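You operate a simulated robot arm through the tools that you are given. There is no shell and no other tool.

The job below is to be done with a simulated robot arm. You get a single attempt, and the scene is never put back.

TASK
Turn the MAY 2026 core end for end and raise the top rail.
Fine: its blue cap ends facing away from cart two; slacken the black knob, lift the rail, then tighten the knob; leave the brake on. Keep the core level.

The check looks at the end state, three seconds after you hand in, the way a careful person would. Anything else that was tipped, shoved, dropped, spilled or broken makes it a failure. A push-on lid holds only when it is set on centred and level and pressed home; a screw cap is set on level and turned clockwise until tight.

THE ROBOT
A 6-joint arm with a two-finger gripper, fixed in place. Base frame: the origin is on the floor under the middle of its stand, x ahead of it, y to its left, z up. Readings come in m, rad, newtons and seconds.
It reaches about 1.637 m from its shoulder. Its first joint turns from -2.897 to 2.897 rad. Payload 3.43 kg.
Tool frame: the origin (TCP) lies between the finger pads and is the grasp point; the fingertips stand 0.02 m ahead of it; z points along the fingers, y is the line along which they close. The gripper opens to 0.19 m; its body begins 0.248 m behind the TCP.
Orientation is told as [roll, pitch, yaw] about the base's x, y, z axes, in that order, counted from this pose: with the fingers straight down and closing along the base's y, the tool's x points along the base's -x, its y along +y and its z along -z.

THE INTERFACE
- The arm moves only by the tool move_arm. Its argument "series" is a list of rows, each a list of 7 numbers: the shift along the tool's x, y, z in m, then the turn, a rotation vector about the tool's x, y, z in degrees, then the opening in per cent of the stroke, from 0 (shut) to 100 (fully open). In form: [[tx, ty, tz, rx, ry, rz, gripper], ...]. A call has 1 to 20 rows; each row shifts and turns the commanded pose from where the row before left it, along the tool's axes as they then stand. A row lasts 0.2 s, in which the tool goes at most 0.05 m and 0.15 rad; a call with a longer step from one row to the next is refused whole, and so is a gripper value outside its range. A pose out of reach is approached as far as the arm can. The call stops where the force on the tool passes 90 N (or 10 N more than at its start, if that is more) or the arm is blocked; 0.2 s more then pass. The fingers move at their own pace (about 0.045 m/s each) and stop on an object; they squeeze with about 35 N. The grip force told is the motor's: it shows also when the fingers shut on nothing. Time passes only in rows, and 0.2 s behind the last, so rows that do not move let the fingers close. It gives the time, the measured TCP pose, the force on the tool (base axes), the opening and the grip force at its end, in the units of the frame above (readings bear some noise), with the torque about the TCP (base axes, N m) and any sound that the robot's microphone picked up, and new pictures: "show" is both (left out), scene, wrist or none.
- Cameras (640 x 400 px; columns grow to the right, rows downward): "scene" is fixed at [0.2213, -0.6496, 1.3667]; the picture's right is [0.92, -0.39, 0.00], its down [-0.15, -0.36, -0.92] and it looks along [0.36, 0.85, -0.39] (base axes); focal length 344 px, centre (320, 200). "wrist" rides on the gripper at [0.07, -0.008, -0.288] in the tool frame; the picture's right is [0.12, 0.99, 0.00], its down [-0.96, 0.12, -0.25] and it looks along [-0.25, 0.03, 0.97] (tool axes); focal length 261 px, centre (320, 200).
- raise_lower(by): slides the trunk up (or, below 0, down) by that many m; the arm rides with it, the base frame stays. It gives what a move gives, with no picture.
- measure_at(camera, pixels): for up to 12 pixels [column, row] of the newest picture of that camera ("zoom" is the newest enlarged one), the place [x, y, z] in the base frame of the surface seen there, good to about 0.003 m. It takes no simulated time.
- zoom(camera, box): a new picture of the part [left, top, right, bottom] of that camera's present view, enlarged. It takes no simulated time.
- close_job(): hands the job in; it is judged then, once.

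Leave the gripper open and the arm clear of the work at the hand-in unless told otherwise.

The tools are called after ">>>" by a JSON object that holds its "api" and its "payload". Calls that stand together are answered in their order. move_arm: Moves the arm, as the interface text tells. Its arguments: {"type":"object","properties":{"series":{"type":"array"},"show":{"type":"string","enum":["both","scene","wrist","none"]}},"required":["series"]} The other tools are called the same way: raise_lower (by) moves the trunk up or down; measure_at (camera, pixels) gives the place of the surface under pixels of a picture; zoom (camera, box) takes an enlarged picture of a part of a camera's view; close_job () hands the job in.

At the start:

```text
time_s: 0.0
eef_pos: [0.6925, 0.2805, 1.0169]
ee_rot: [0.0, 0.0, -0.001]
contact_force: [0.4, 0.1, 0.0]
ft_torque: [0.0, 0.01, -0.02]
grip_width: 0.1899
gripper_force: 0.0
trunk travel left (down, up): [-0.175, 0.065]
```

scene: 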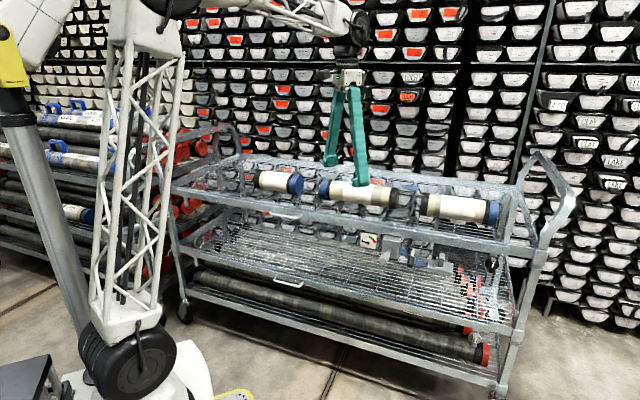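
wrist: 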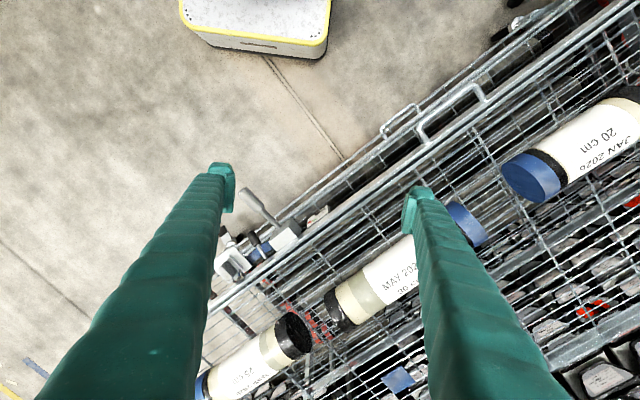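

I see three cores on the cart's top shelf; the middle one near scene (358,193) seems to read MAY 2026. I'll zoom in on both views before moving anything.

>>> {"api": "zoom", "payload": {"camera": "scene", "box": [160, 130, 580, 392]}}

>>> {"api": "zoom", "payload": {"camera": "scene", "box": [340, 150, 580, 300]}}

>>> {"api": "zoom", "payload": {"camera": "wrist", "box": [180, 170, 500, 400]}}

>>> {"api": "zoom", "payload": {"camera": "scene", "box": [0, 80, 240, 300]}}

```text
1.52 times, centred on (370, 261) of scene
```

zoom: 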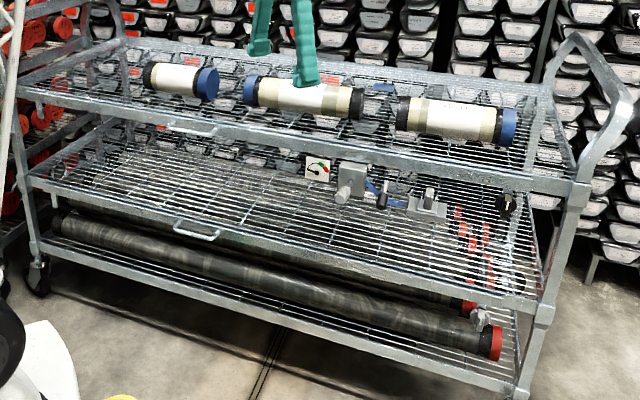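

```text
2.67 times, centred on (460, 225) of scene
```

zoom: 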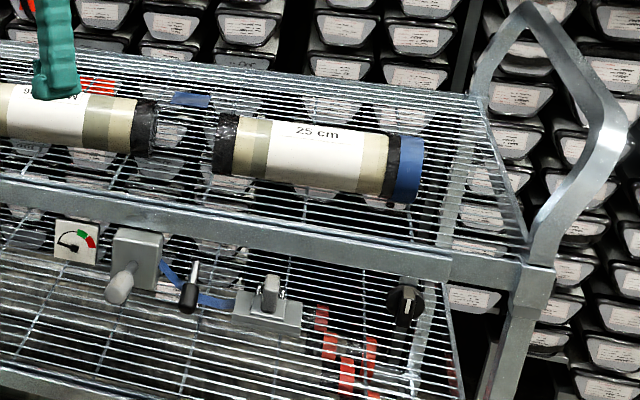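

```text
1.74 times, centred on (340, 285) of wrist
```

zoom: 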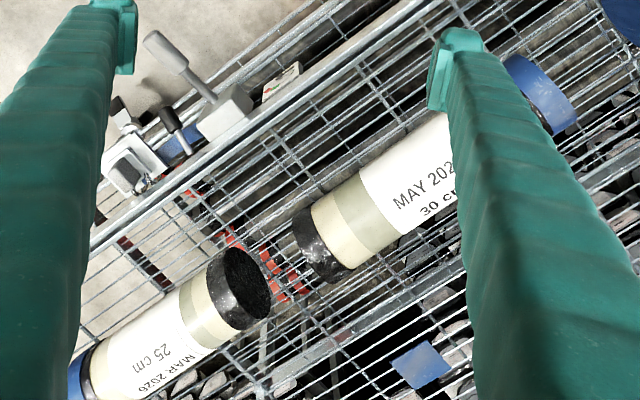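

```text
1.82 times, centred on (120, 190) of scene
```

zoom: 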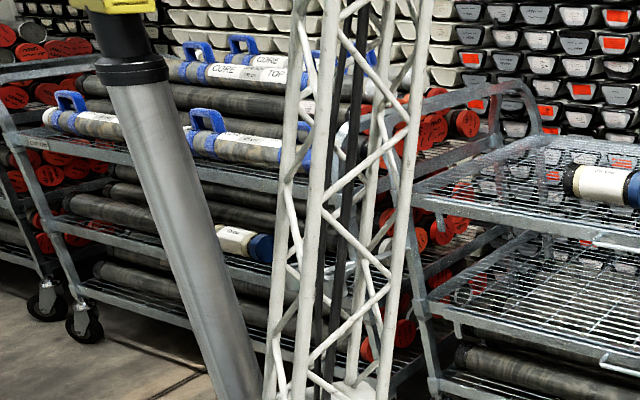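

The MAY 2026 core (30 cm) is the middle one, with its blue cap to the left, toward the loaded cart. Now I'll take a closer look at the controls under the top shelf, the little handles near (288,212) and (288,282), and any cart signs.

>>> {"api": "zoom", "payload": {"camera": "scene", "box": [340, 215, 450, 284]}}

>>> {"api": "zoom", "payload": {"camera": "scene", "box": [440, 200, 580, 290]}}

>>> {"api": "zoom", "payload": {"camera": "scene", "box": [230, 190, 350, 300]}}

>>> {"api": "zoom", "payload": {"camera": "scene", "box": [430, 290, 550, 400]}}

>>> {"api": "zoom", "payload": {"camera": "scene", "box": [160, 120, 280, 330]}}

>>> {"api": "zoom", "payload": {"camera": "wrist", "box": [180, 170, 340, 290]}}

```text
5.80 times, centred on (395, 250) of scene
```

zoom: 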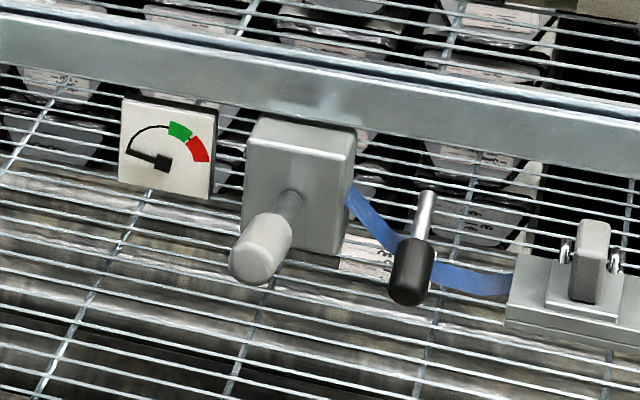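

```text
4.44 times, centred on (510, 245) of scene
```

zoom: 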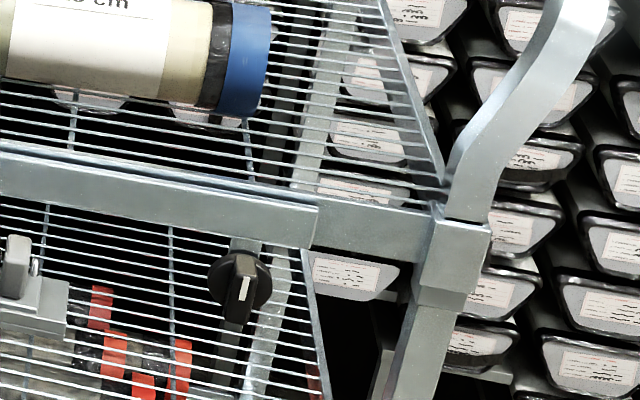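

```text
3.64 times, centred on (290, 245) of scene
```

zoom: 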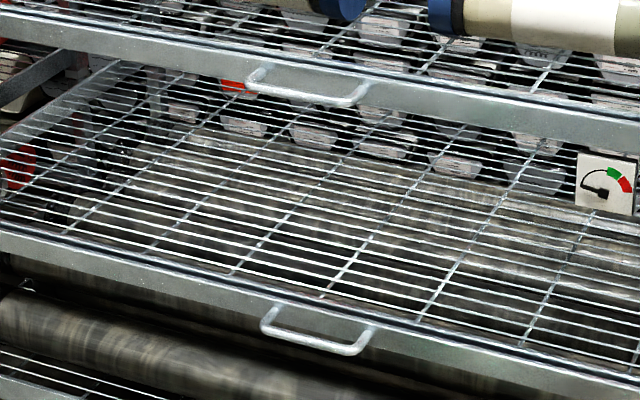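

```text
3.64 times, centred on (490, 345) of scene
```

zoom: 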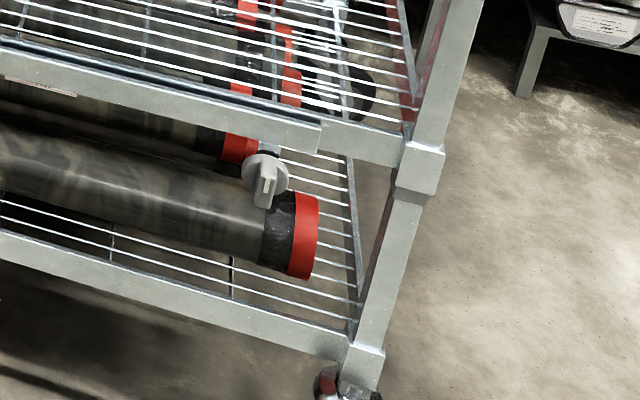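

```text
1.90 times, centred on (220, 225) of scene
```

zoom: 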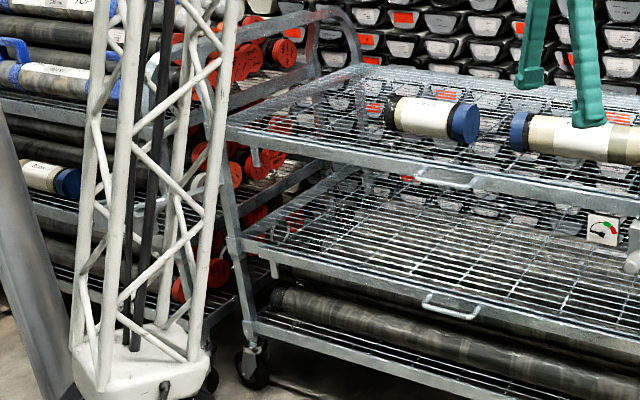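

```text
3.33 times, centred on (260, 230) of wrist
```

zoom: 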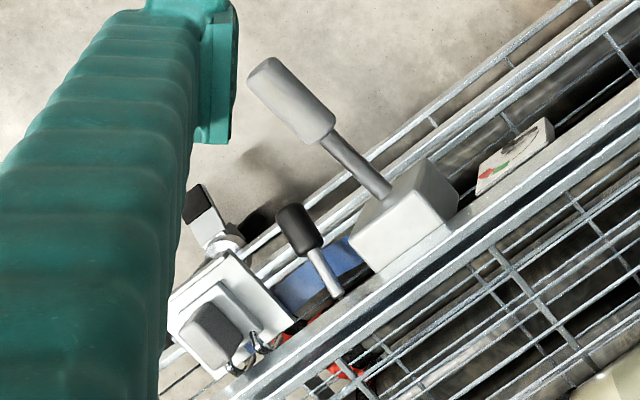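

The front rail of each shelf seems to be a separate slide with a wire handle. The top one has a black knob at scene (490,262), the lower one a grey knob at (480,335). I'll measure the core, rail, handle, knob and the fixtures on the rail.

>>> {"api": "measure_at", "payload": {"camera": "scene", "pixels": [[323, 187], [358, 184], [396, 195], [398, 193], [420, 206], [497, 212], [490, 262], [493, 263], [288, 218], [272, 210], [308, 217], [300, 185]]}}

>>> {"api": "measure_at", "payload": {"camera": "scene", "pixels": [[180, 190], [250, 208], [350, 225], [450, 247], [500, 250], [508, 252], [530, 256], [370, 241], [385, 260], [410, 262], [440, 262], [535, 185]]}}

>>> {"api": "measure_at", "payload": {"camera": "wrist", "pixels": [[335, 310], [365, 290], [390, 270], [410, 285], [465, 225], [320, 345], [262, 238], [250, 200], [235, 262], [258, 245], [330, 210], [480, 95]]}}

```text
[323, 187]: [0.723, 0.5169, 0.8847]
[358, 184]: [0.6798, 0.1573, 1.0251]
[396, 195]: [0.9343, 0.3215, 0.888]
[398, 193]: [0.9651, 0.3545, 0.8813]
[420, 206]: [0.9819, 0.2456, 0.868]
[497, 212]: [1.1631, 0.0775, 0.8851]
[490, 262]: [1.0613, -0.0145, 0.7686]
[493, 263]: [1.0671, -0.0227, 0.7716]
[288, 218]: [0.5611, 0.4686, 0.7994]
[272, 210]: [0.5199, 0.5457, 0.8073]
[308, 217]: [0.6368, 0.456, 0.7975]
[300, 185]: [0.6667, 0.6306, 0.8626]
```

```text
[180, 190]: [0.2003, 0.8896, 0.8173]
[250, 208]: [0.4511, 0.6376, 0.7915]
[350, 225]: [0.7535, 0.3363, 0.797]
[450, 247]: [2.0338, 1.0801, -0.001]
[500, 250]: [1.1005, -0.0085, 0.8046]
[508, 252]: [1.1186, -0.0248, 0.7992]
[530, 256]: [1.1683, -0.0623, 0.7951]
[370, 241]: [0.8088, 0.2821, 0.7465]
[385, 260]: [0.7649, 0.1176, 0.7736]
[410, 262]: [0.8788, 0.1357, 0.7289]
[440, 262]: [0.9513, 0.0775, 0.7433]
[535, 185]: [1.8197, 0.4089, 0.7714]
```

```text
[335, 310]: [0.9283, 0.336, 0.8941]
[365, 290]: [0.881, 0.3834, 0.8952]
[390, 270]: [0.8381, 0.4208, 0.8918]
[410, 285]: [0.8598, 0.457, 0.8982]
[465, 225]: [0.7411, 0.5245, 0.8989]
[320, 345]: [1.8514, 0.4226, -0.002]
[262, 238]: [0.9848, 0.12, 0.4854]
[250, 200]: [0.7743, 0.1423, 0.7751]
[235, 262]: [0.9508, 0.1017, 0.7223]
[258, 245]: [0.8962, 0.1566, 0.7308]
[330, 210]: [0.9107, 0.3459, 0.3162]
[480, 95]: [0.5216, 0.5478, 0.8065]
```

The cart runs at 45° (along [0.707,-0.707]). The rail face is about 0.77 m out along [0.707,0.707], and the knob axis sticks out toward the robot at about (1.065,-0.02,0.77). Next I'll check the short blue-capped core on the left cart at (75,212), the core labels and the knob more closely.

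>>> {"api": "zoom", "payload": {"camera": "scene", "box": [40, 190, 110, 234]}}

>>> {"api": "zoom", "payload": {"camera": "scene", "box": [240, 160, 340, 222]}}

>>> {"api": "zoom", "payload": {"camera": "scene", "box": [310, 170, 420, 239]}}

>>> {"api": "zoom", "payload": {"camera": "scene", "box": [465, 235, 525, 285]}}

>>> {"api": "zoom", "payload": {"camera": "wrist", "box": [300, 190, 500, 350]}}

>>> {"api": "zoom", "payload": {"camera": "scene", "box": [0, 60, 120, 140]}}

```text
9.09 times, centred on (75, 212) of scene
```

zoom: 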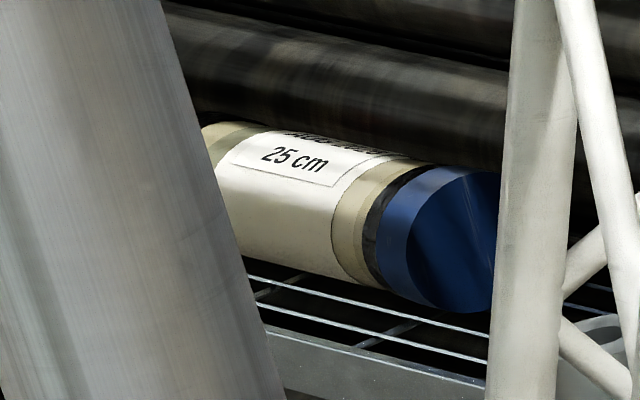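

```text
6.40 times, centred on (290, 191) of scene
```

zoom: 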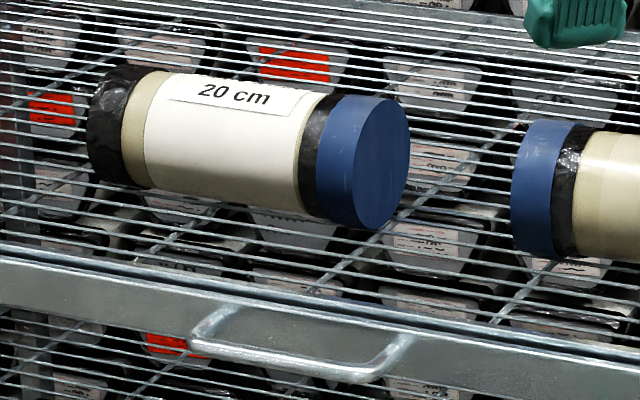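

```text
5.80 times, centred on (365, 204) of scene
```

zoom: 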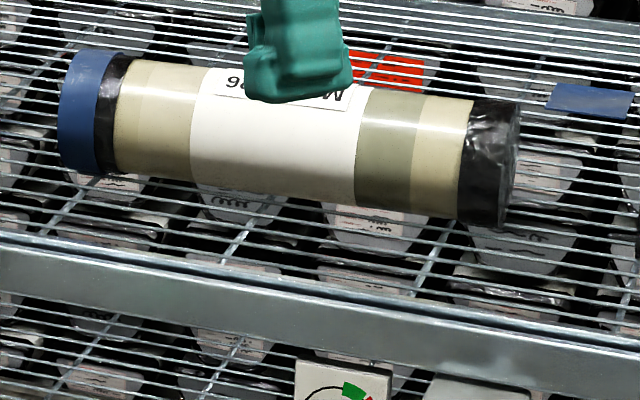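

```text
8.00 times, centred on (495, 260) of scene
```

zoom: 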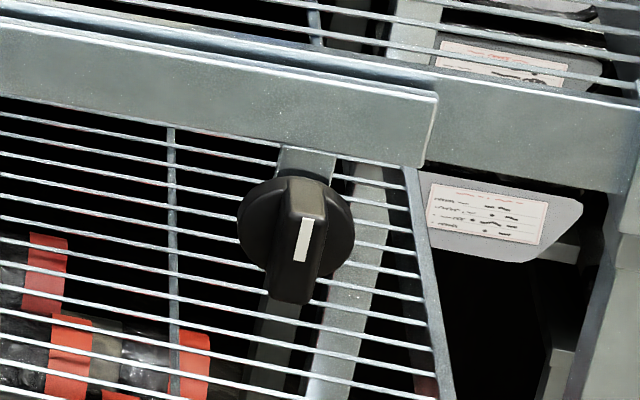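

```text
2.50 times, centred on (400, 270) of wrist
```

zoom: 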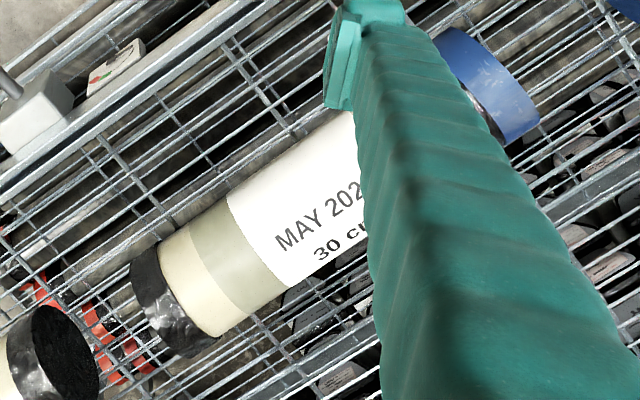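

```text
5.00 times, centred on (60, 100) of scene
```

zoom: 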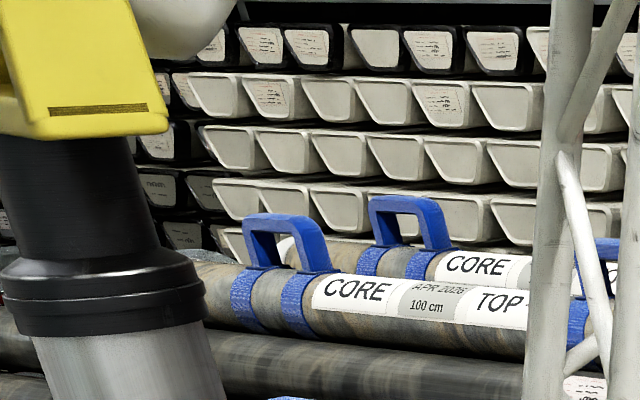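

The left cart's core is a different 25 cm one, so the middle core is the right one and its blue cap must end up on the right. I'll raise the tool 8 cm, clear of everything, and turn it 45° so the fingers close across the core, then look again.

>>> {"api": "move_arm", "payload": {"series": [[0, 0, -0.04, 0, 0, 0, 100], [0, 0, -0.04, 0, 0, 0, 100], [0, 0, 0, 0, 0, 7.5, 100], [0, 0, 0, 0, 0, 7.5, 100], [0, 0, 0, 0, 0, 7.5, 100], [0, 0, 0, 0, 0, 7.5, 100], [0, 0, 0, 0, 0, 7.5, 100], [0, 0, 0, 0, 0, 7.5, 100], [0, 0, 0, 0, 0, 0, 100]]}}

```text
time_s: 2.0
eef_pos: [0.6925, 0.2804, 1.0958]
ee_rot: [0.001, 0.0, -0.787]
contact_force: [-0.2, -0.1, 0.3]
ft_torque: [0.0, 0.0, -0.01]
grip_width: 0.19
gripper_force: 0.1
trunk travel left (down, up): [-0.175, 0.065]
```

scene: 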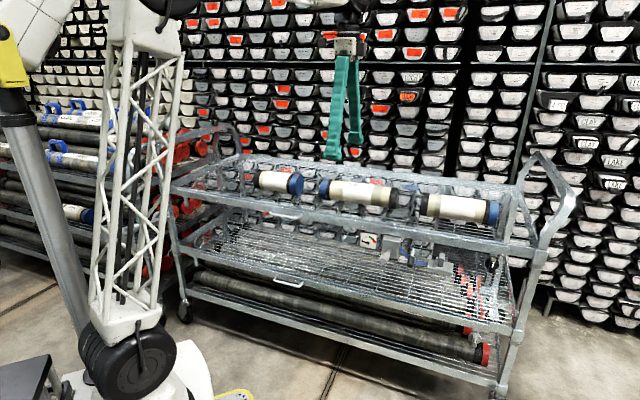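
wrist: 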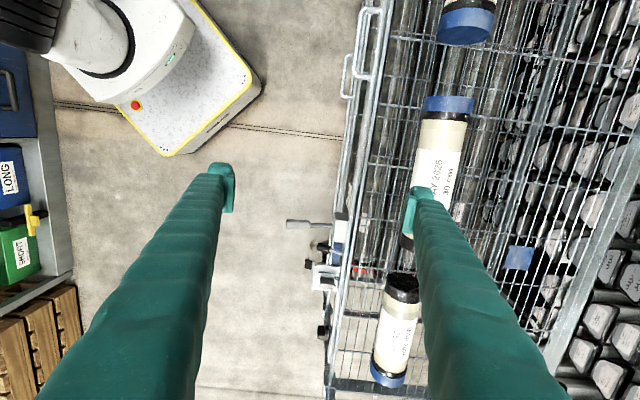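

Now the cart is aligned with the wrist view, and the scene view shows the core unobstructed. I'll zoom in on the core in the scene and measure its ends, top and sides.

>>> {"api": "zoom", "payload": {"camera": "scene", "box": [300, 165, 420, 240]}}

>>> {"api": "zoom", "payload": {"camera": "wrist", "box": [330, 80, 530, 280]}}

```text
5.33 times, centred on (360, 202) of scene
```

zoom: 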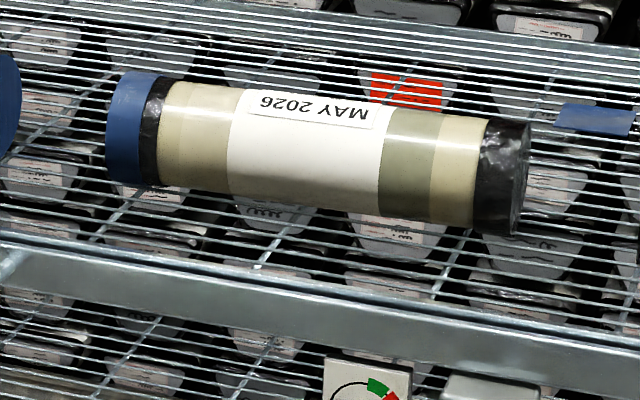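

```text
2.00 times, centred on (430, 180) of wrist
```

zoom: 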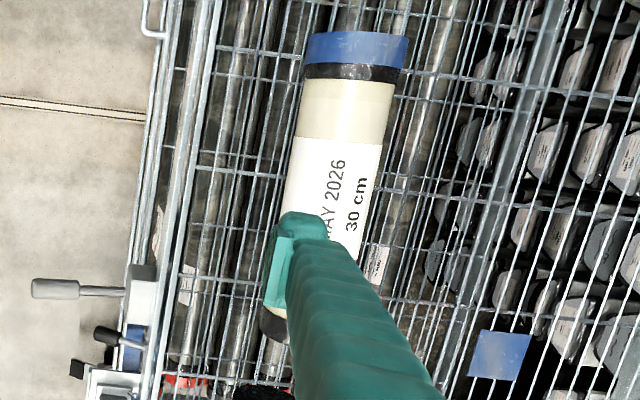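

I'll measure points across and along the core in the wrist zoom, plus the ends in the scene.

>>> {"api": "measure_at", "payload": {"camera": "zoom", "pixels": [[358, 36], [355, 60], [352, 75], [348, 110], [340, 150], [330, 200], [298, 150], [380, 150], [310, 50], [404, 55], [500, 350], [270, 325]]}}

>>> {"api": "measure_at", "payload": {"camera": "scene", "pixels": [[321, 186], [325, 181], [347, 185], [370, 188], [390, 190], [398, 190], [398, 200], [396, 207], [345, 200], [323, 197], [408, 188], [402, 215]]}}

```text
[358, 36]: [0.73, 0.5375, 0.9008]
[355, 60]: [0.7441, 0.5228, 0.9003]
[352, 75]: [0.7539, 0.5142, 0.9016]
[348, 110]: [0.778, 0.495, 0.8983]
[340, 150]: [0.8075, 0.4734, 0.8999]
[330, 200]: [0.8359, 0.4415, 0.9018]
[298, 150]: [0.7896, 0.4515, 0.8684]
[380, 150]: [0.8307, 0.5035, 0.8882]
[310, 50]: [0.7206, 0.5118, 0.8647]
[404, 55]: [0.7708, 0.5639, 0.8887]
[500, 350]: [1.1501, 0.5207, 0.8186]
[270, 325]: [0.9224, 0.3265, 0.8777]
```

```text
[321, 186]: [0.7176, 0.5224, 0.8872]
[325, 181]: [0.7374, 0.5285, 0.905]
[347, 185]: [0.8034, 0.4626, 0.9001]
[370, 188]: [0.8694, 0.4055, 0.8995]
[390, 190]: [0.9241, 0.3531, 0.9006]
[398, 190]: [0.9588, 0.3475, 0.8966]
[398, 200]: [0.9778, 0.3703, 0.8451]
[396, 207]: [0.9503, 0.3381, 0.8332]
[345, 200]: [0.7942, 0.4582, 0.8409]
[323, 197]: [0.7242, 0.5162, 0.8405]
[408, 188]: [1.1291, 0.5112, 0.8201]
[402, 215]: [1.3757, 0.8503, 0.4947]
```

The core's top is at z≈0.90, the mesh at z≈0.82, so it is about 8 cm across and 30 cm long, centred near (0.846,0.448). I'll move above that centre at the present height and look straight down between the fingers.

>>> {"api": "move_arm", "payload": {"series": [[0.002, 0.0378, 0, 0, 0, 0, 100], [0.002, 0.0378, 0, 0, 0, 0, 100], [0.002, 0.0378, 0, 0, 0, 0, 100], [0.001, 0.0378, 0, 0, 0, 0, 100], [0.001, 0.0378, 0, 0, 0, 0, 100], [0.001, 0.0378, 0, 0, 0, 0, 100], [0, 0, 0, 0, 0, 0, 100]]}}

```text
time_s: 3.6
eef_pos: [0.8449, 0.4489, 1.0912]
ee_rot: [-0.001, 0.0, -0.783]
contact_force: [0.6, 0.0, 0.0]
ft_torque: [-0.08, 0.04, -0.03]
grip_width: 0.19
gripper_force: 0.0
trunk travel left (down, up): [-0.175, 0.065]
```

scene: 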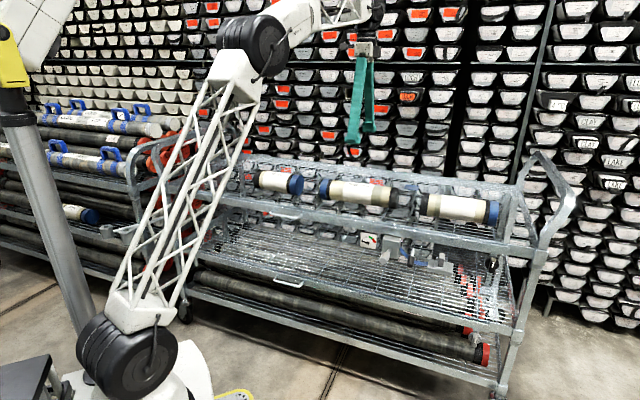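
wrist: 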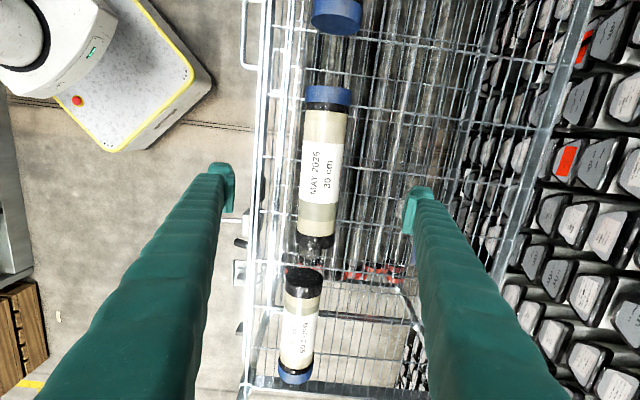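

The core lies between the fingers, aligned with them. I'll enlarge the wrist view and measure its edges and ends.

>>> {"api": "zoom", "payload": {"camera": "wrist", "box": [210, 70, 450, 270]}}

>>> {"api": "measure_at", "payload": {"camera": "wrist", "pixels": [[328, 90], [327, 105], [325, 140], [321, 200], [317, 240], [306, 95], [350, 97], [303, 140], [345, 140], [299, 215], [336, 215], [316, 248]]}}

```text
2.00 times, centred on (330, 170) of wrist
```

zoom: 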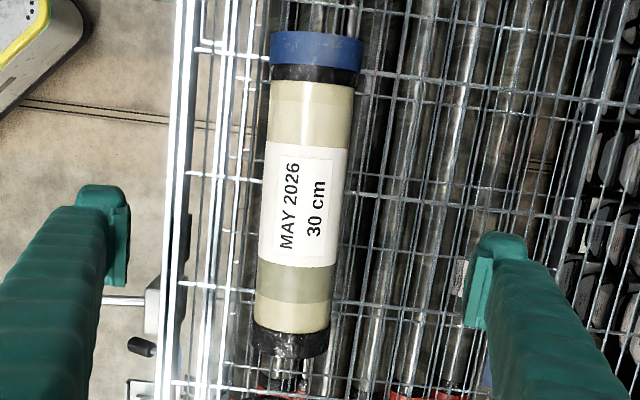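

```text
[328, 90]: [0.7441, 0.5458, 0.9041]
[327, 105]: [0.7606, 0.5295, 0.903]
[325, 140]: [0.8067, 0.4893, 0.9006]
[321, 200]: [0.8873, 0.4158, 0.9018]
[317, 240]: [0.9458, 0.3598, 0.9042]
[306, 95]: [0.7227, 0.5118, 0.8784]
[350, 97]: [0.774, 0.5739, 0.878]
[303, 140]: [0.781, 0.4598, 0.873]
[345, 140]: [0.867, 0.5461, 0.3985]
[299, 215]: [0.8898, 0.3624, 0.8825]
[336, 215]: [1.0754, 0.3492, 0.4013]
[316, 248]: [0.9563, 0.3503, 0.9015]
```

The core is centred under the tool (centre about a=0.282, b=0.917 in cart axes; TCP at 0.280, 0.915). Before gripping I'll test, empty and high up, whether the wrist can turn half a round. I'll go the +yaw way first, and if it works I can grip there and turn back.

>>> {"api": "move_arm", "payload": {"series": [[0, 0, 0, 0, 0, -8.5, 100], [0, 0, 0, 0, 0, -8.5, 100], [0, 0, 0, 0, 0, -8.5, 100], [0, 0, 0, 0, 0, -8.5, 100], [0, 0, 0, 0, 0, -8.5, 100], [0, 0, 0, 0, 0, -8.5, 100], [0, 0, 0, 0, 0, -8.5, 100], [0, 0, 0, 0, 0, -8.5, 100], [0, 0, 0, 0, 0, -8.5, 100], [0, 0, 0, 0, 0, -8.5, 100], [0, 0, 0, 0, 0, -8.5, 100], [0, 0, 0, 0, 0, -8.5, 100], [0, 0, 0, 0, 0, -8.5, 100], [0, 0, 0, 0, 0, -8.5, 100], [0, 0, 0, 0, 0, -8.5, 100], [0, 0, 0, 0, 0, -8.5, 100], [0, 0, 0, 0, 0, -8.5, 100], [0, 0, 0, 0, 0, -8.5, 100], [0, 0, 0, 0, 0, -8.5, 100], [0, 0, 0, 0, 0, -8.5, 100]]}}

```text
time_s: 7.8
eef_pos: [0.8461, 0.448, 1.097]
ee_rot: [0.001, 0.0, 2.184]
contact_force: [0.8, -0.3, -1.1]
ft_torque: [0.0, -0.02, 0.03]
grip_width: 0.19
gripper_force: 0.0
trunk travel left (down, up): [-0.175, 0.065]
```

scene: 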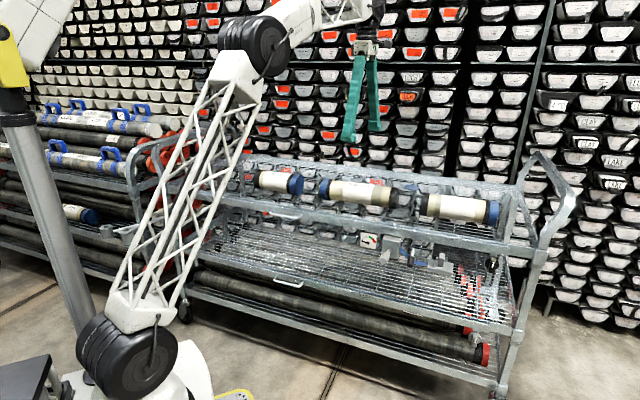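
wrist: 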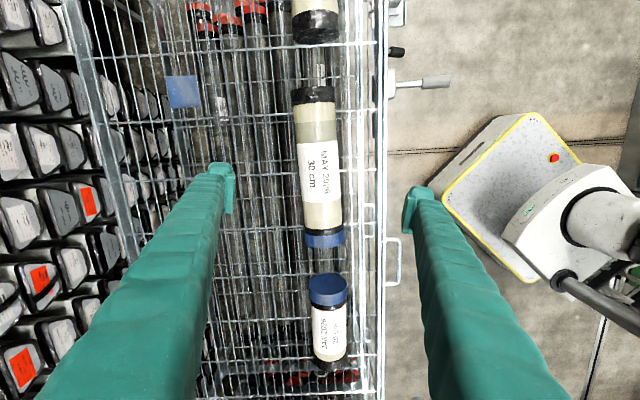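

The wrist turns freely (yaw now 2.184 rad). The core lies about 2° off the cart axis, so I'll turn the last 12° to match it and lower 12 cm, which leaves the fingertips at z≈0.96 and still above the core. Then I'll check alignment again.

>>> {"api": "move_arm", "payload": {"series": [[0, 0, 0, 0, 0, -6, 100], [0, 0, 0, 0, 0, -5.9, 100], [0, 0, 0.04, 0, 0, 0, 100], [0, 0, 0.04, 0, 0, 0, 100], [0, 0, 0.04, 0, 0, 0, 100], [0, 0, 0, 0, 0, 0, 100]]}}

```text
time_s: 9.2
eef_pos: [0.8446, 0.4476, 0.9765]
ee_rot: [0.0, 0.0, 2.391]
contact_force: [-0.6, 0.0, 1.3]
ft_torque: [0.03, 0.03, -0.01]
grip_width: 0.1903
gripper_force: 0.0
trunk travel left (down, up): [-0.175, 0.065]
```

scene: 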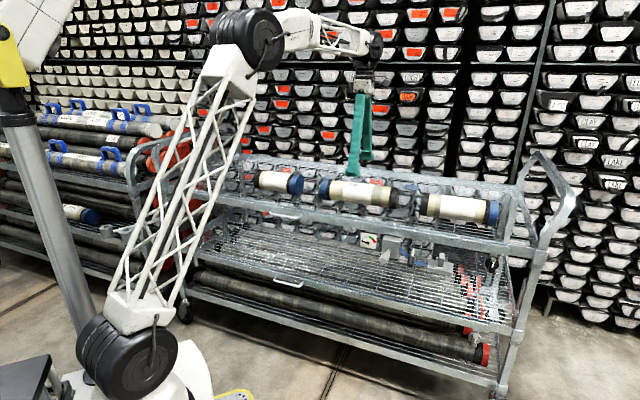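
wrist: 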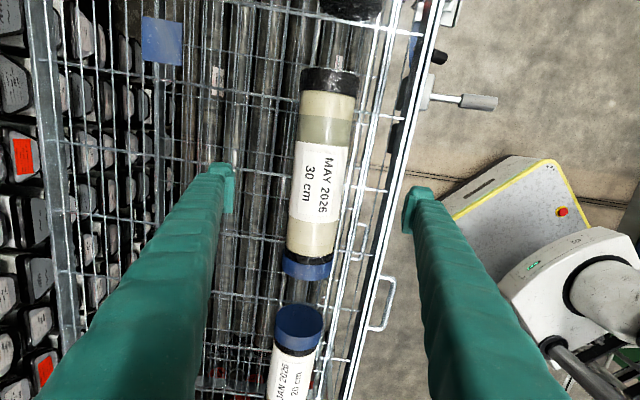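

The view shows the core between the fingers, label facing up. I'll measure the edges and both ends again for centring.

>>> {"api": "measure_at", "payload": {"camera": "wrist", "pixels": [[328, 75], [326, 110], [321, 180], [313, 235], [308, 258], [303, 115], [352, 115], [292, 200], [339, 205], [284, 262], [332, 268], [300, 310]]}}

>>> {"api": "zoom", "payload": {"camera": "wrist", "box": [200, 50, 440, 300]}}

```text
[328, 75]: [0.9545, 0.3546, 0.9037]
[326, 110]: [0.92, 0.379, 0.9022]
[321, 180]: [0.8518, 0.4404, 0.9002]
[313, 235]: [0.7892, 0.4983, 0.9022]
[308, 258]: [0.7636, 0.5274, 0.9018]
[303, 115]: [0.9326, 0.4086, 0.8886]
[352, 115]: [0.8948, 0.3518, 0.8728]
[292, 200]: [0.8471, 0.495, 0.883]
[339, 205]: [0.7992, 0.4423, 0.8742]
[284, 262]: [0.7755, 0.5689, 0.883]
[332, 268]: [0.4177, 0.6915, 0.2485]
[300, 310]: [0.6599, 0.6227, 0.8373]
```

```text
1.60 times, centred on (320, 175) of wrist
```

zoom: 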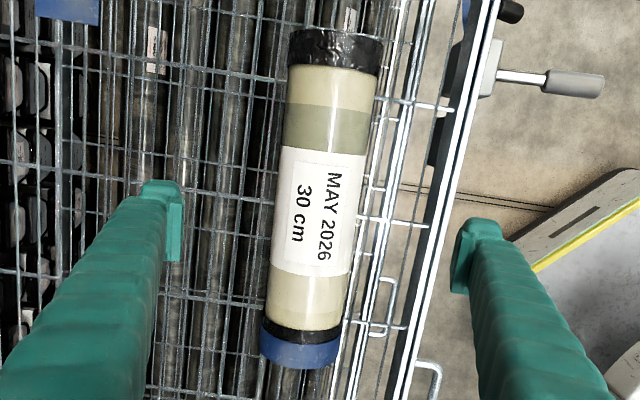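

Centring is within 3 mm. I'll nudge 2.5 mm toward the back, narrow the fingers to about 13 cm, and lower 11.3 cm to the core's mid-height (z≈0.863, tips 2 cm above the mesh).

>>> {"api": "move_arm", "payload": {"series": [[0.001, -0.0025, 0, 0, 0, 0, 68], [0, 0, 0, 0, 0, 0, 68], [0, 0, 0, 0, 0, 0, 68], [0, 0, 0, 0, 0, 0, 68], [0, 0, 0.03, 0, 0, 0, 68], [0, 0, 0.03, 0, 0, 0, 68], [0, 0, 0.025, 0, 0, 0, 68], [0, 0, 0.015, 0, 0, 0, 68], [0, 0, 0.013, 0, 0, 0, 68], [0, 0, 0, 0, 0, 0, 68]]}}

```text
time_s: 11.4
eef_pos: [0.8505, 0.4483, 0.8628]
ee_rot: [-0.002, -0.001, 2.389]
contact_force: [-0.4, -0.1, 0.0]
ft_torque: [-0.01, 0.02, 0.02]
grip_width: 0.129
gripper_force: 0.1
trunk travel left (down, up): [-0.175, 0.065]
```

scene: 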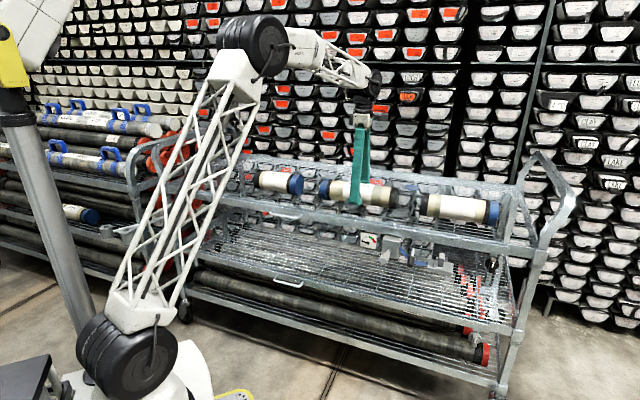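
wrist: 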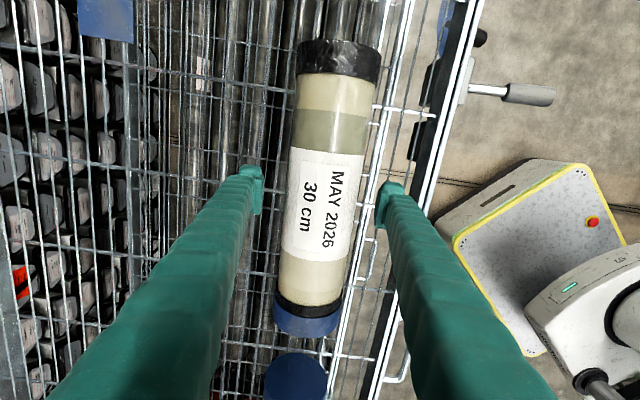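

The fingers straddle the core cleanly with no contact force. Now I'll close on it and wait for the grip.

>>> {"api": "move_arm", "payload": {"series": [[0, 0, 0, 0, 0, 0, 0], [0, 0, 0, 0, 0, 0, 0], [0, 0, 0, 0, 0, 0, 0], [0, 0, 0, 0, 0, 0, 0], [0, 0, 0, 0, 0, 0, 0], [0, 0, 0, 0, 0, 0, 0], [0, 0, 0, 0, 0, 0, 0]]}}

```text
time_s: 13.0
eef_pos: [0.8494, 0.4484, 0.8622]
ee_rot: [0.0, 0.0, 2.389]
contact_force: [-3.0, -3.3, 3.0]
ft_torque: [0.04, -0.02, -0.34]
grip_width: 0.0846
gripper_force: 34.7
trunk travel left (down, up): [-0.175, 0.065]
```

scene: 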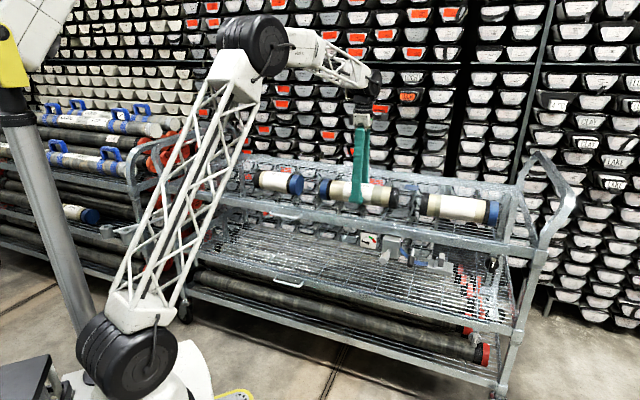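
wrist: 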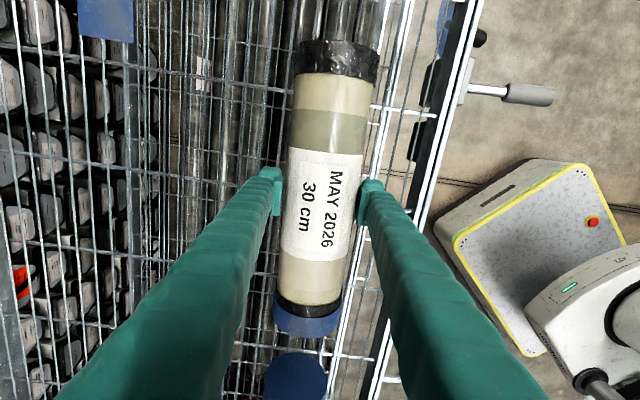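

Gripped: width 8.5 cm, 34.7 N. I'll lift slowly just 2 cm and check force, torque and level.

>>> {"api": "move_arm", "payload": {"series": [[0, 0, -0.004, 0, 0, 0, 0], [0, 0, -0.008, 0, 0, 0, 0], [0, 0, -0.008, 0, 0, 0, 0], [0, 0, 0, 0, 0, 0, 0], [0, 0, 0, 0, 0, 0, 0], [0, 0, 0, 0, 0, 0, 0]]}}

```text
time_s: 14.4
eef_pos: [0.8502, 0.4493, 0.8802]
ee_rot: [0.001, 0.001, 2.39]
contact_force: [-0.8, -0.8, -16.9]
ft_torque: [0.0, -0.06, 0.02]
grip_width: 0.0848
gripper_force: 35.0
trunk travel left (down, up): [-0.175, 0.065]
```

scene: 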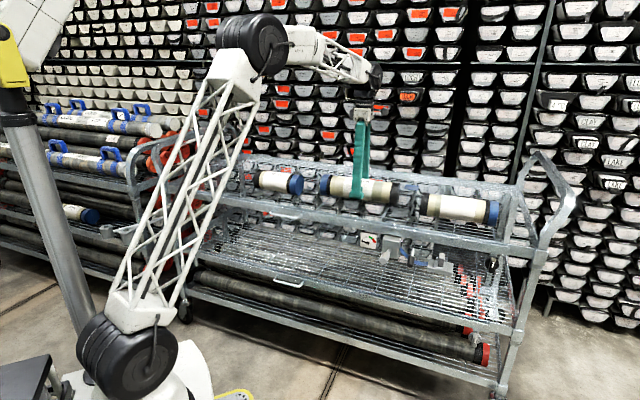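
wrist: 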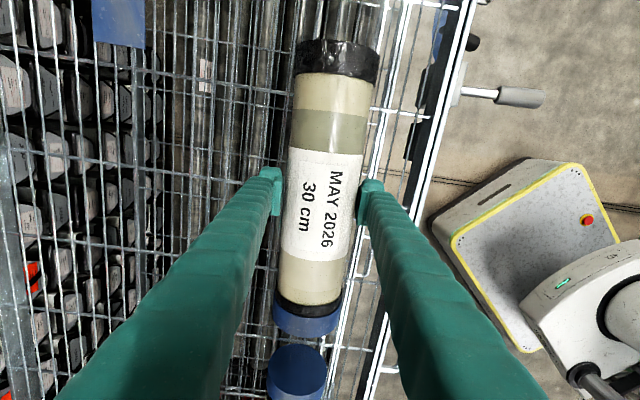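

It weighs about 17 N with almost no tipping torque, so I hold it at its balance point. I'll check the height of both ends before lifting further.

>>> {"api": "measure_at", "payload": {"camera": "wrist", "pixels": [[335, 55], [333, 90], [331, 120], [320, 240], [313, 290], [305, 315]]}}

>>> {"api": "zoom", "payload": {"camera": "scene", "box": [290, 150, 430, 240]}}

```text
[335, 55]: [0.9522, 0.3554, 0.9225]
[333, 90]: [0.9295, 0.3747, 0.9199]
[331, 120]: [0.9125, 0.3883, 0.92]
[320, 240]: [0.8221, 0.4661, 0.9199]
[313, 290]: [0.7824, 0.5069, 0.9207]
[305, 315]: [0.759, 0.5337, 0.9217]
```

```text
4.44 times, centred on (360, 195) of scene
```

zoom: 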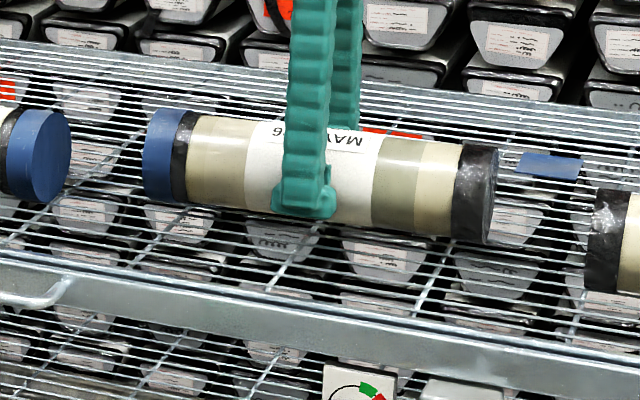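

The core is level (both ends at z≈0.92). I'll lift it another 14 cm, clear above the neighbours, then begin turning it back the tested way at a gentle rate.

>>> {"api": "move_arm", "payload": {"series": [[0, 0, -0.01, 0, 0, 0, 0], [0, 0, -0.025, 0, 0, 0, 0], [0, 0, -0.035, 0, 0, 0, 0], [0, 0, -0.035, 0, 0, 0, 0], [0, 0, -0.025, 0, 0, 0, 0], [0, 0, -0.01, 0, 0, 0, 0], [0, 0, 0, 0, 0, 0, 0], [0, 0, 0, 0, 0, 2, 0], [0, 0, 0, 0, 0, 4, 0], [0, 0, 0, 0, 0, 6, 0], [0, 0, 0, 0, 0, 7, 0], [0, 0, 0, 0, 0, 7, 0], [0, 0, 0, 0, 0, 7, 0], [0, 0, 0, 0, 0, 7, 0], [0, 0, 0, 0, 0, 7, 0], [0, 0, 0, 0, 0, 7, 0], [0, 0, 0, 0, 0, 7, 0], [0, 0, 0, 0, 0, 6, 0], [0, 0, 0, 0, 0, 4, 0], [0, 0, 0, 0, 0, 2, 0]]}}

```text
time_s: 18.6
eef_pos: [0.8503, 0.4499, 1.0231]
ee_rot: [0.0, 0.0, 1.116]
contact_force: [-0.8, -0.2, -16.4]
ft_torque: [-0.04, 0.0, -0.01]
grip_width: 0.0846
gripper_force: 35.1
trunk travel left (down, up): [-0.175, 0.065]
```

scene: 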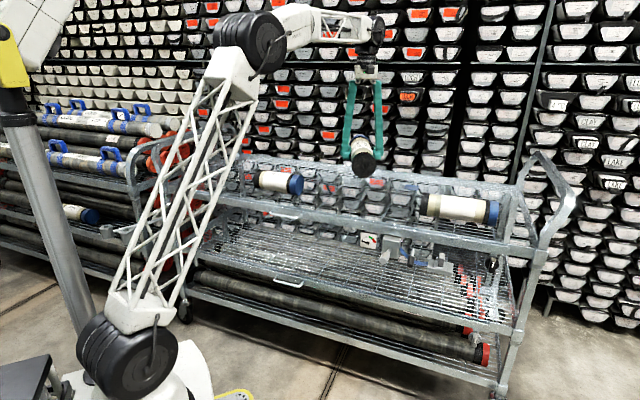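
wrist: 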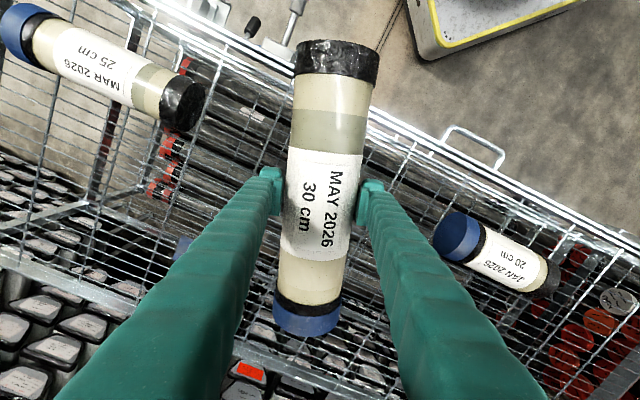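

Turning well and level. 109° remain; I'll finish the turn in the air.

>>> {"api": "move_arm", "payload": {"series": [[0, 0, 0, 0, 0, 2, 0], [0, 0, 0, 0, 0, 4, 0], [0, 0, 0, 0, 0, 6, 0], [0, 0, 0, 0, 0, 7, 0], [0, 0, 0, 0, 0, 7, 0], [0, 0, 0, 0, 0, 7, 0], [0, 0, 0, 0, 0, 7, 0], [0, 0, 0, 0, 0, 7, 0], [0, 0, 0, 0, 0, 7, 0], [0, 0, 0, 0, 0, 7, 0], [0, 0, 0, 0, 0, 7, 0], [0, 0, 0, 0, 0, 7, 0], [0, 0, 0, 0, 0, 7, 0], [0, 0, 0, 0, 0, 7, 0], [0, 0, 0, 0, 0, 7, 0], [0, 0, 0, 0, 0, 6, 0], [0, 0, 0, 0, 0, 4, 0], [0, 0, 0, 0, 0, 2.7, 0], [0, 0, 0, 0, 0, 0, 0]]}}

```text
time_s: 22.6
eef_pos: [0.8487, 0.4483, 1.0218]
ee_rot: [-0.002, 0.0, -0.78]
contact_force: [0.1, 0.3, -17.3]
ft_torque: [0.03, 0.01, 0.01]
grip_width: 0.0844
gripper_force: 34.6
trunk travel left (down, up): [-0.175, 0.065]
```

scene: 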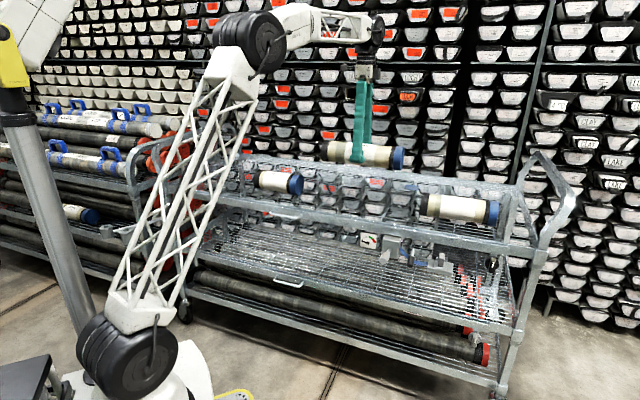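
wrist: 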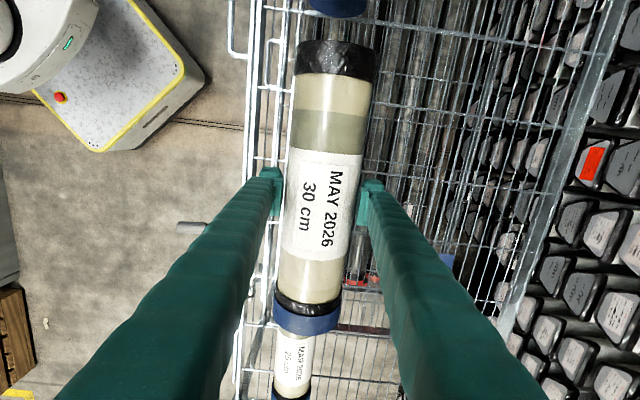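

The blue cap now points right, away from the loaded cart. I'll lower it 15 cm to just above the mesh.

>>> {"api": "move_arm", "payload": {"series": [[0, 0, 0.01, 0, 0, 0, 0], [0, 0, 0.025, 0, 0, 0, 0], [0, 0, 0.035, 0, 0, 0, 0], [0, 0, 0.035, 0, 0, 0, 0], [0, 0, 0.025, 0, 0, 0, 0], [0, 0, 0.014, 0, 0, 0, 0], [0, 0, 0.005, 0, 0, 0, 0], [0, 0, 0, 0, 0, 0, 0], [0, 0, 0, 0, 0, 0, 0]]}}

```text
time_s: 24.6
eef_pos: [0.8498, 0.4483, 0.8735]
ee_rot: [0.0, 0.0, -0.781]
contact_force: [0.3, -0.5, -16.4]
ft_torque: [0.02, 0.03, 0.01]
grip_width: 0.0845
gripper_force: 34.8
trunk travel left (down, up): [-0.175, 0.065]
```

scene: 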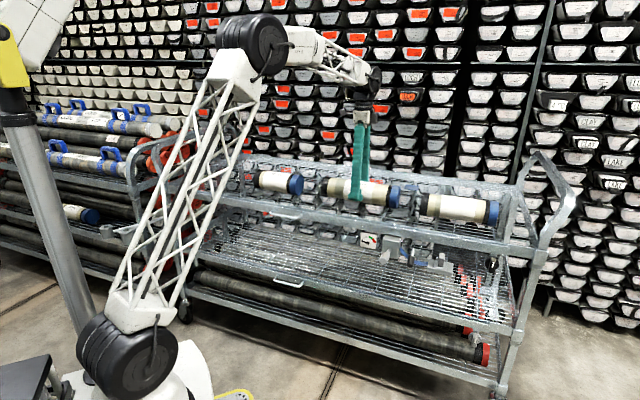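
wrist: 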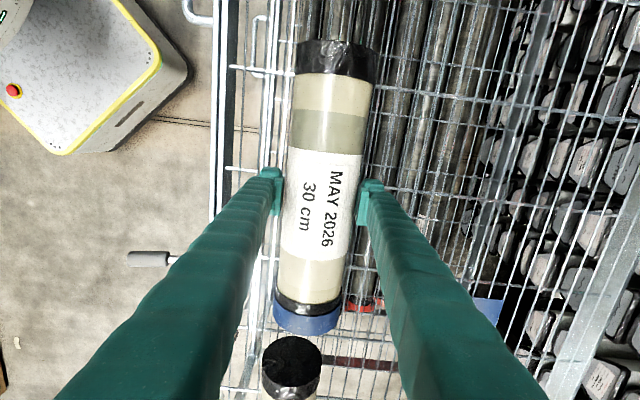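

Still hanging free (16.4 N) at z 0.8735; it should touch near 0.862. I'll go down in small steps until the mesh takes the weight.

>>> {"api": "move_arm", "payload": {"series": [[0, 0, 0.003, 0, 0, 0, 0], [0, 0, 0.003, 0, 0, 0, 0], [0, 0, 0.002, 0, 0, 0, 0], [0, 0, 0.002, 0, 0, 0, 0], [0, 0, 0, 0, 0, 0, 0], [0, 0, 0, 0, 0, 0, 0]], "show": "none"}}

```text
time_s: 26.0
eef_pos: [0.8499, 0.449, 0.8647]
ee_rot: [0.002, 0.0, -0.78]
contact_force: [2.3, 4.8, 6.9]
ft_torque: [0.13, 0.13, 0.39]
grip_width: 0.0842
gripper_force: 34.6
trunk travel left (down, up): [-0.175, 0.065]
```

The mesh has taken the weight (reading +6.9 N). I'll ease up a millimetre, open the fingers to 13 cm and watch that the core stays put.

>>> {"api": "move_arm", "payload": {"series": [[0, 0, -0.001, 0, 0, 0, 0], [0, 0, 0, 0, 0, 0, 0], [0, 0, 0, 0, 0, 0, 50], [0, 0, 0, 0, 0, 0, 55], [0, 0, 0, 0, 0, 0, 60], [0, 0, 0, 0, 0, 0, 68], [0, 0, 0, 0, 0, 0, 68], [0, 0, 0, 0, 0, 0, 68]]}}

```text
time_s: 27.8
eef_pos: [0.8492, 0.4491, 0.8653]
ee_rot: [0.0, 0.001, -0.781]
contact_force: [-0.7, -0.5, -0.8]
ft_torque: [0.01, -0.02, -0.01]
grip_width: 0.1292
gripper_force: 0.0
trunk travel left (down, up): [-0.175, 0.065]
```

scene: 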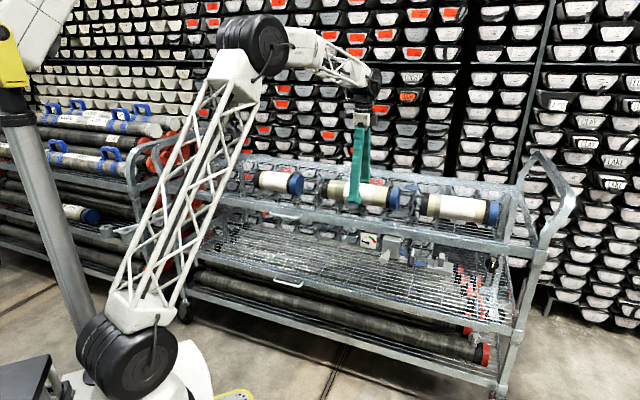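
wrist: 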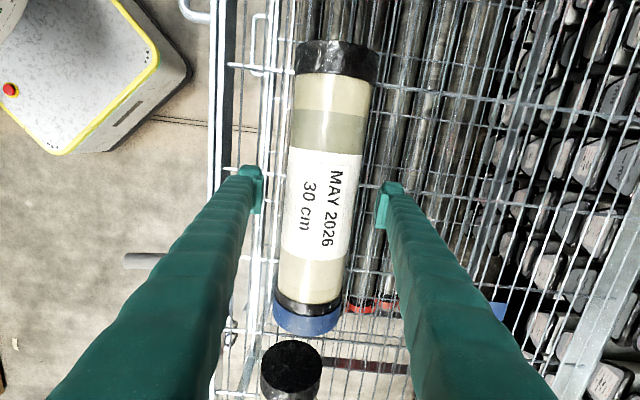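

The core stays put between the open fingers. I'll rise straight up 24 cm, clear of everything.

>>> {"api": "move_arm", "payload": {"series": [[0, 0, -0.02, 0, 0, 0, 68], [0, 0, -0.04, 0, 0, 0, 68], [0, 0, -0.045, 0, 0, 0, 68], [0, 0, -0.045, 0, 0, 0, 68], [0, 0, -0.045, 0, 0, 0, 68], [0, 0, -0.045, 0, 0, 0, 68], [0, 0, 0, 0, 0, 0, 68]]}}

```text
time_s: 29.4
eef_pos: [0.8504, 0.4468, 1.1049]
ee_rot: [0.0, -0.002, -0.783]
contact_force: [-0.1, -0.8, -0.1]
ft_torque: [0.02, -0.01, 0.01]
grip_width: 0.1294
gripper_force: 0.2
trunk travel left (down, up): [-0.175, 0.065]
```

scene: 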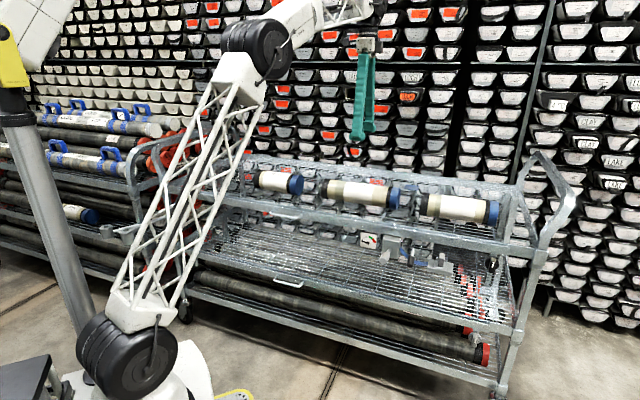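
wrist: 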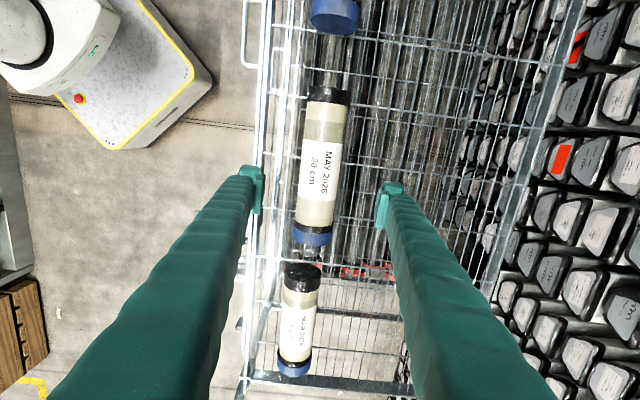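

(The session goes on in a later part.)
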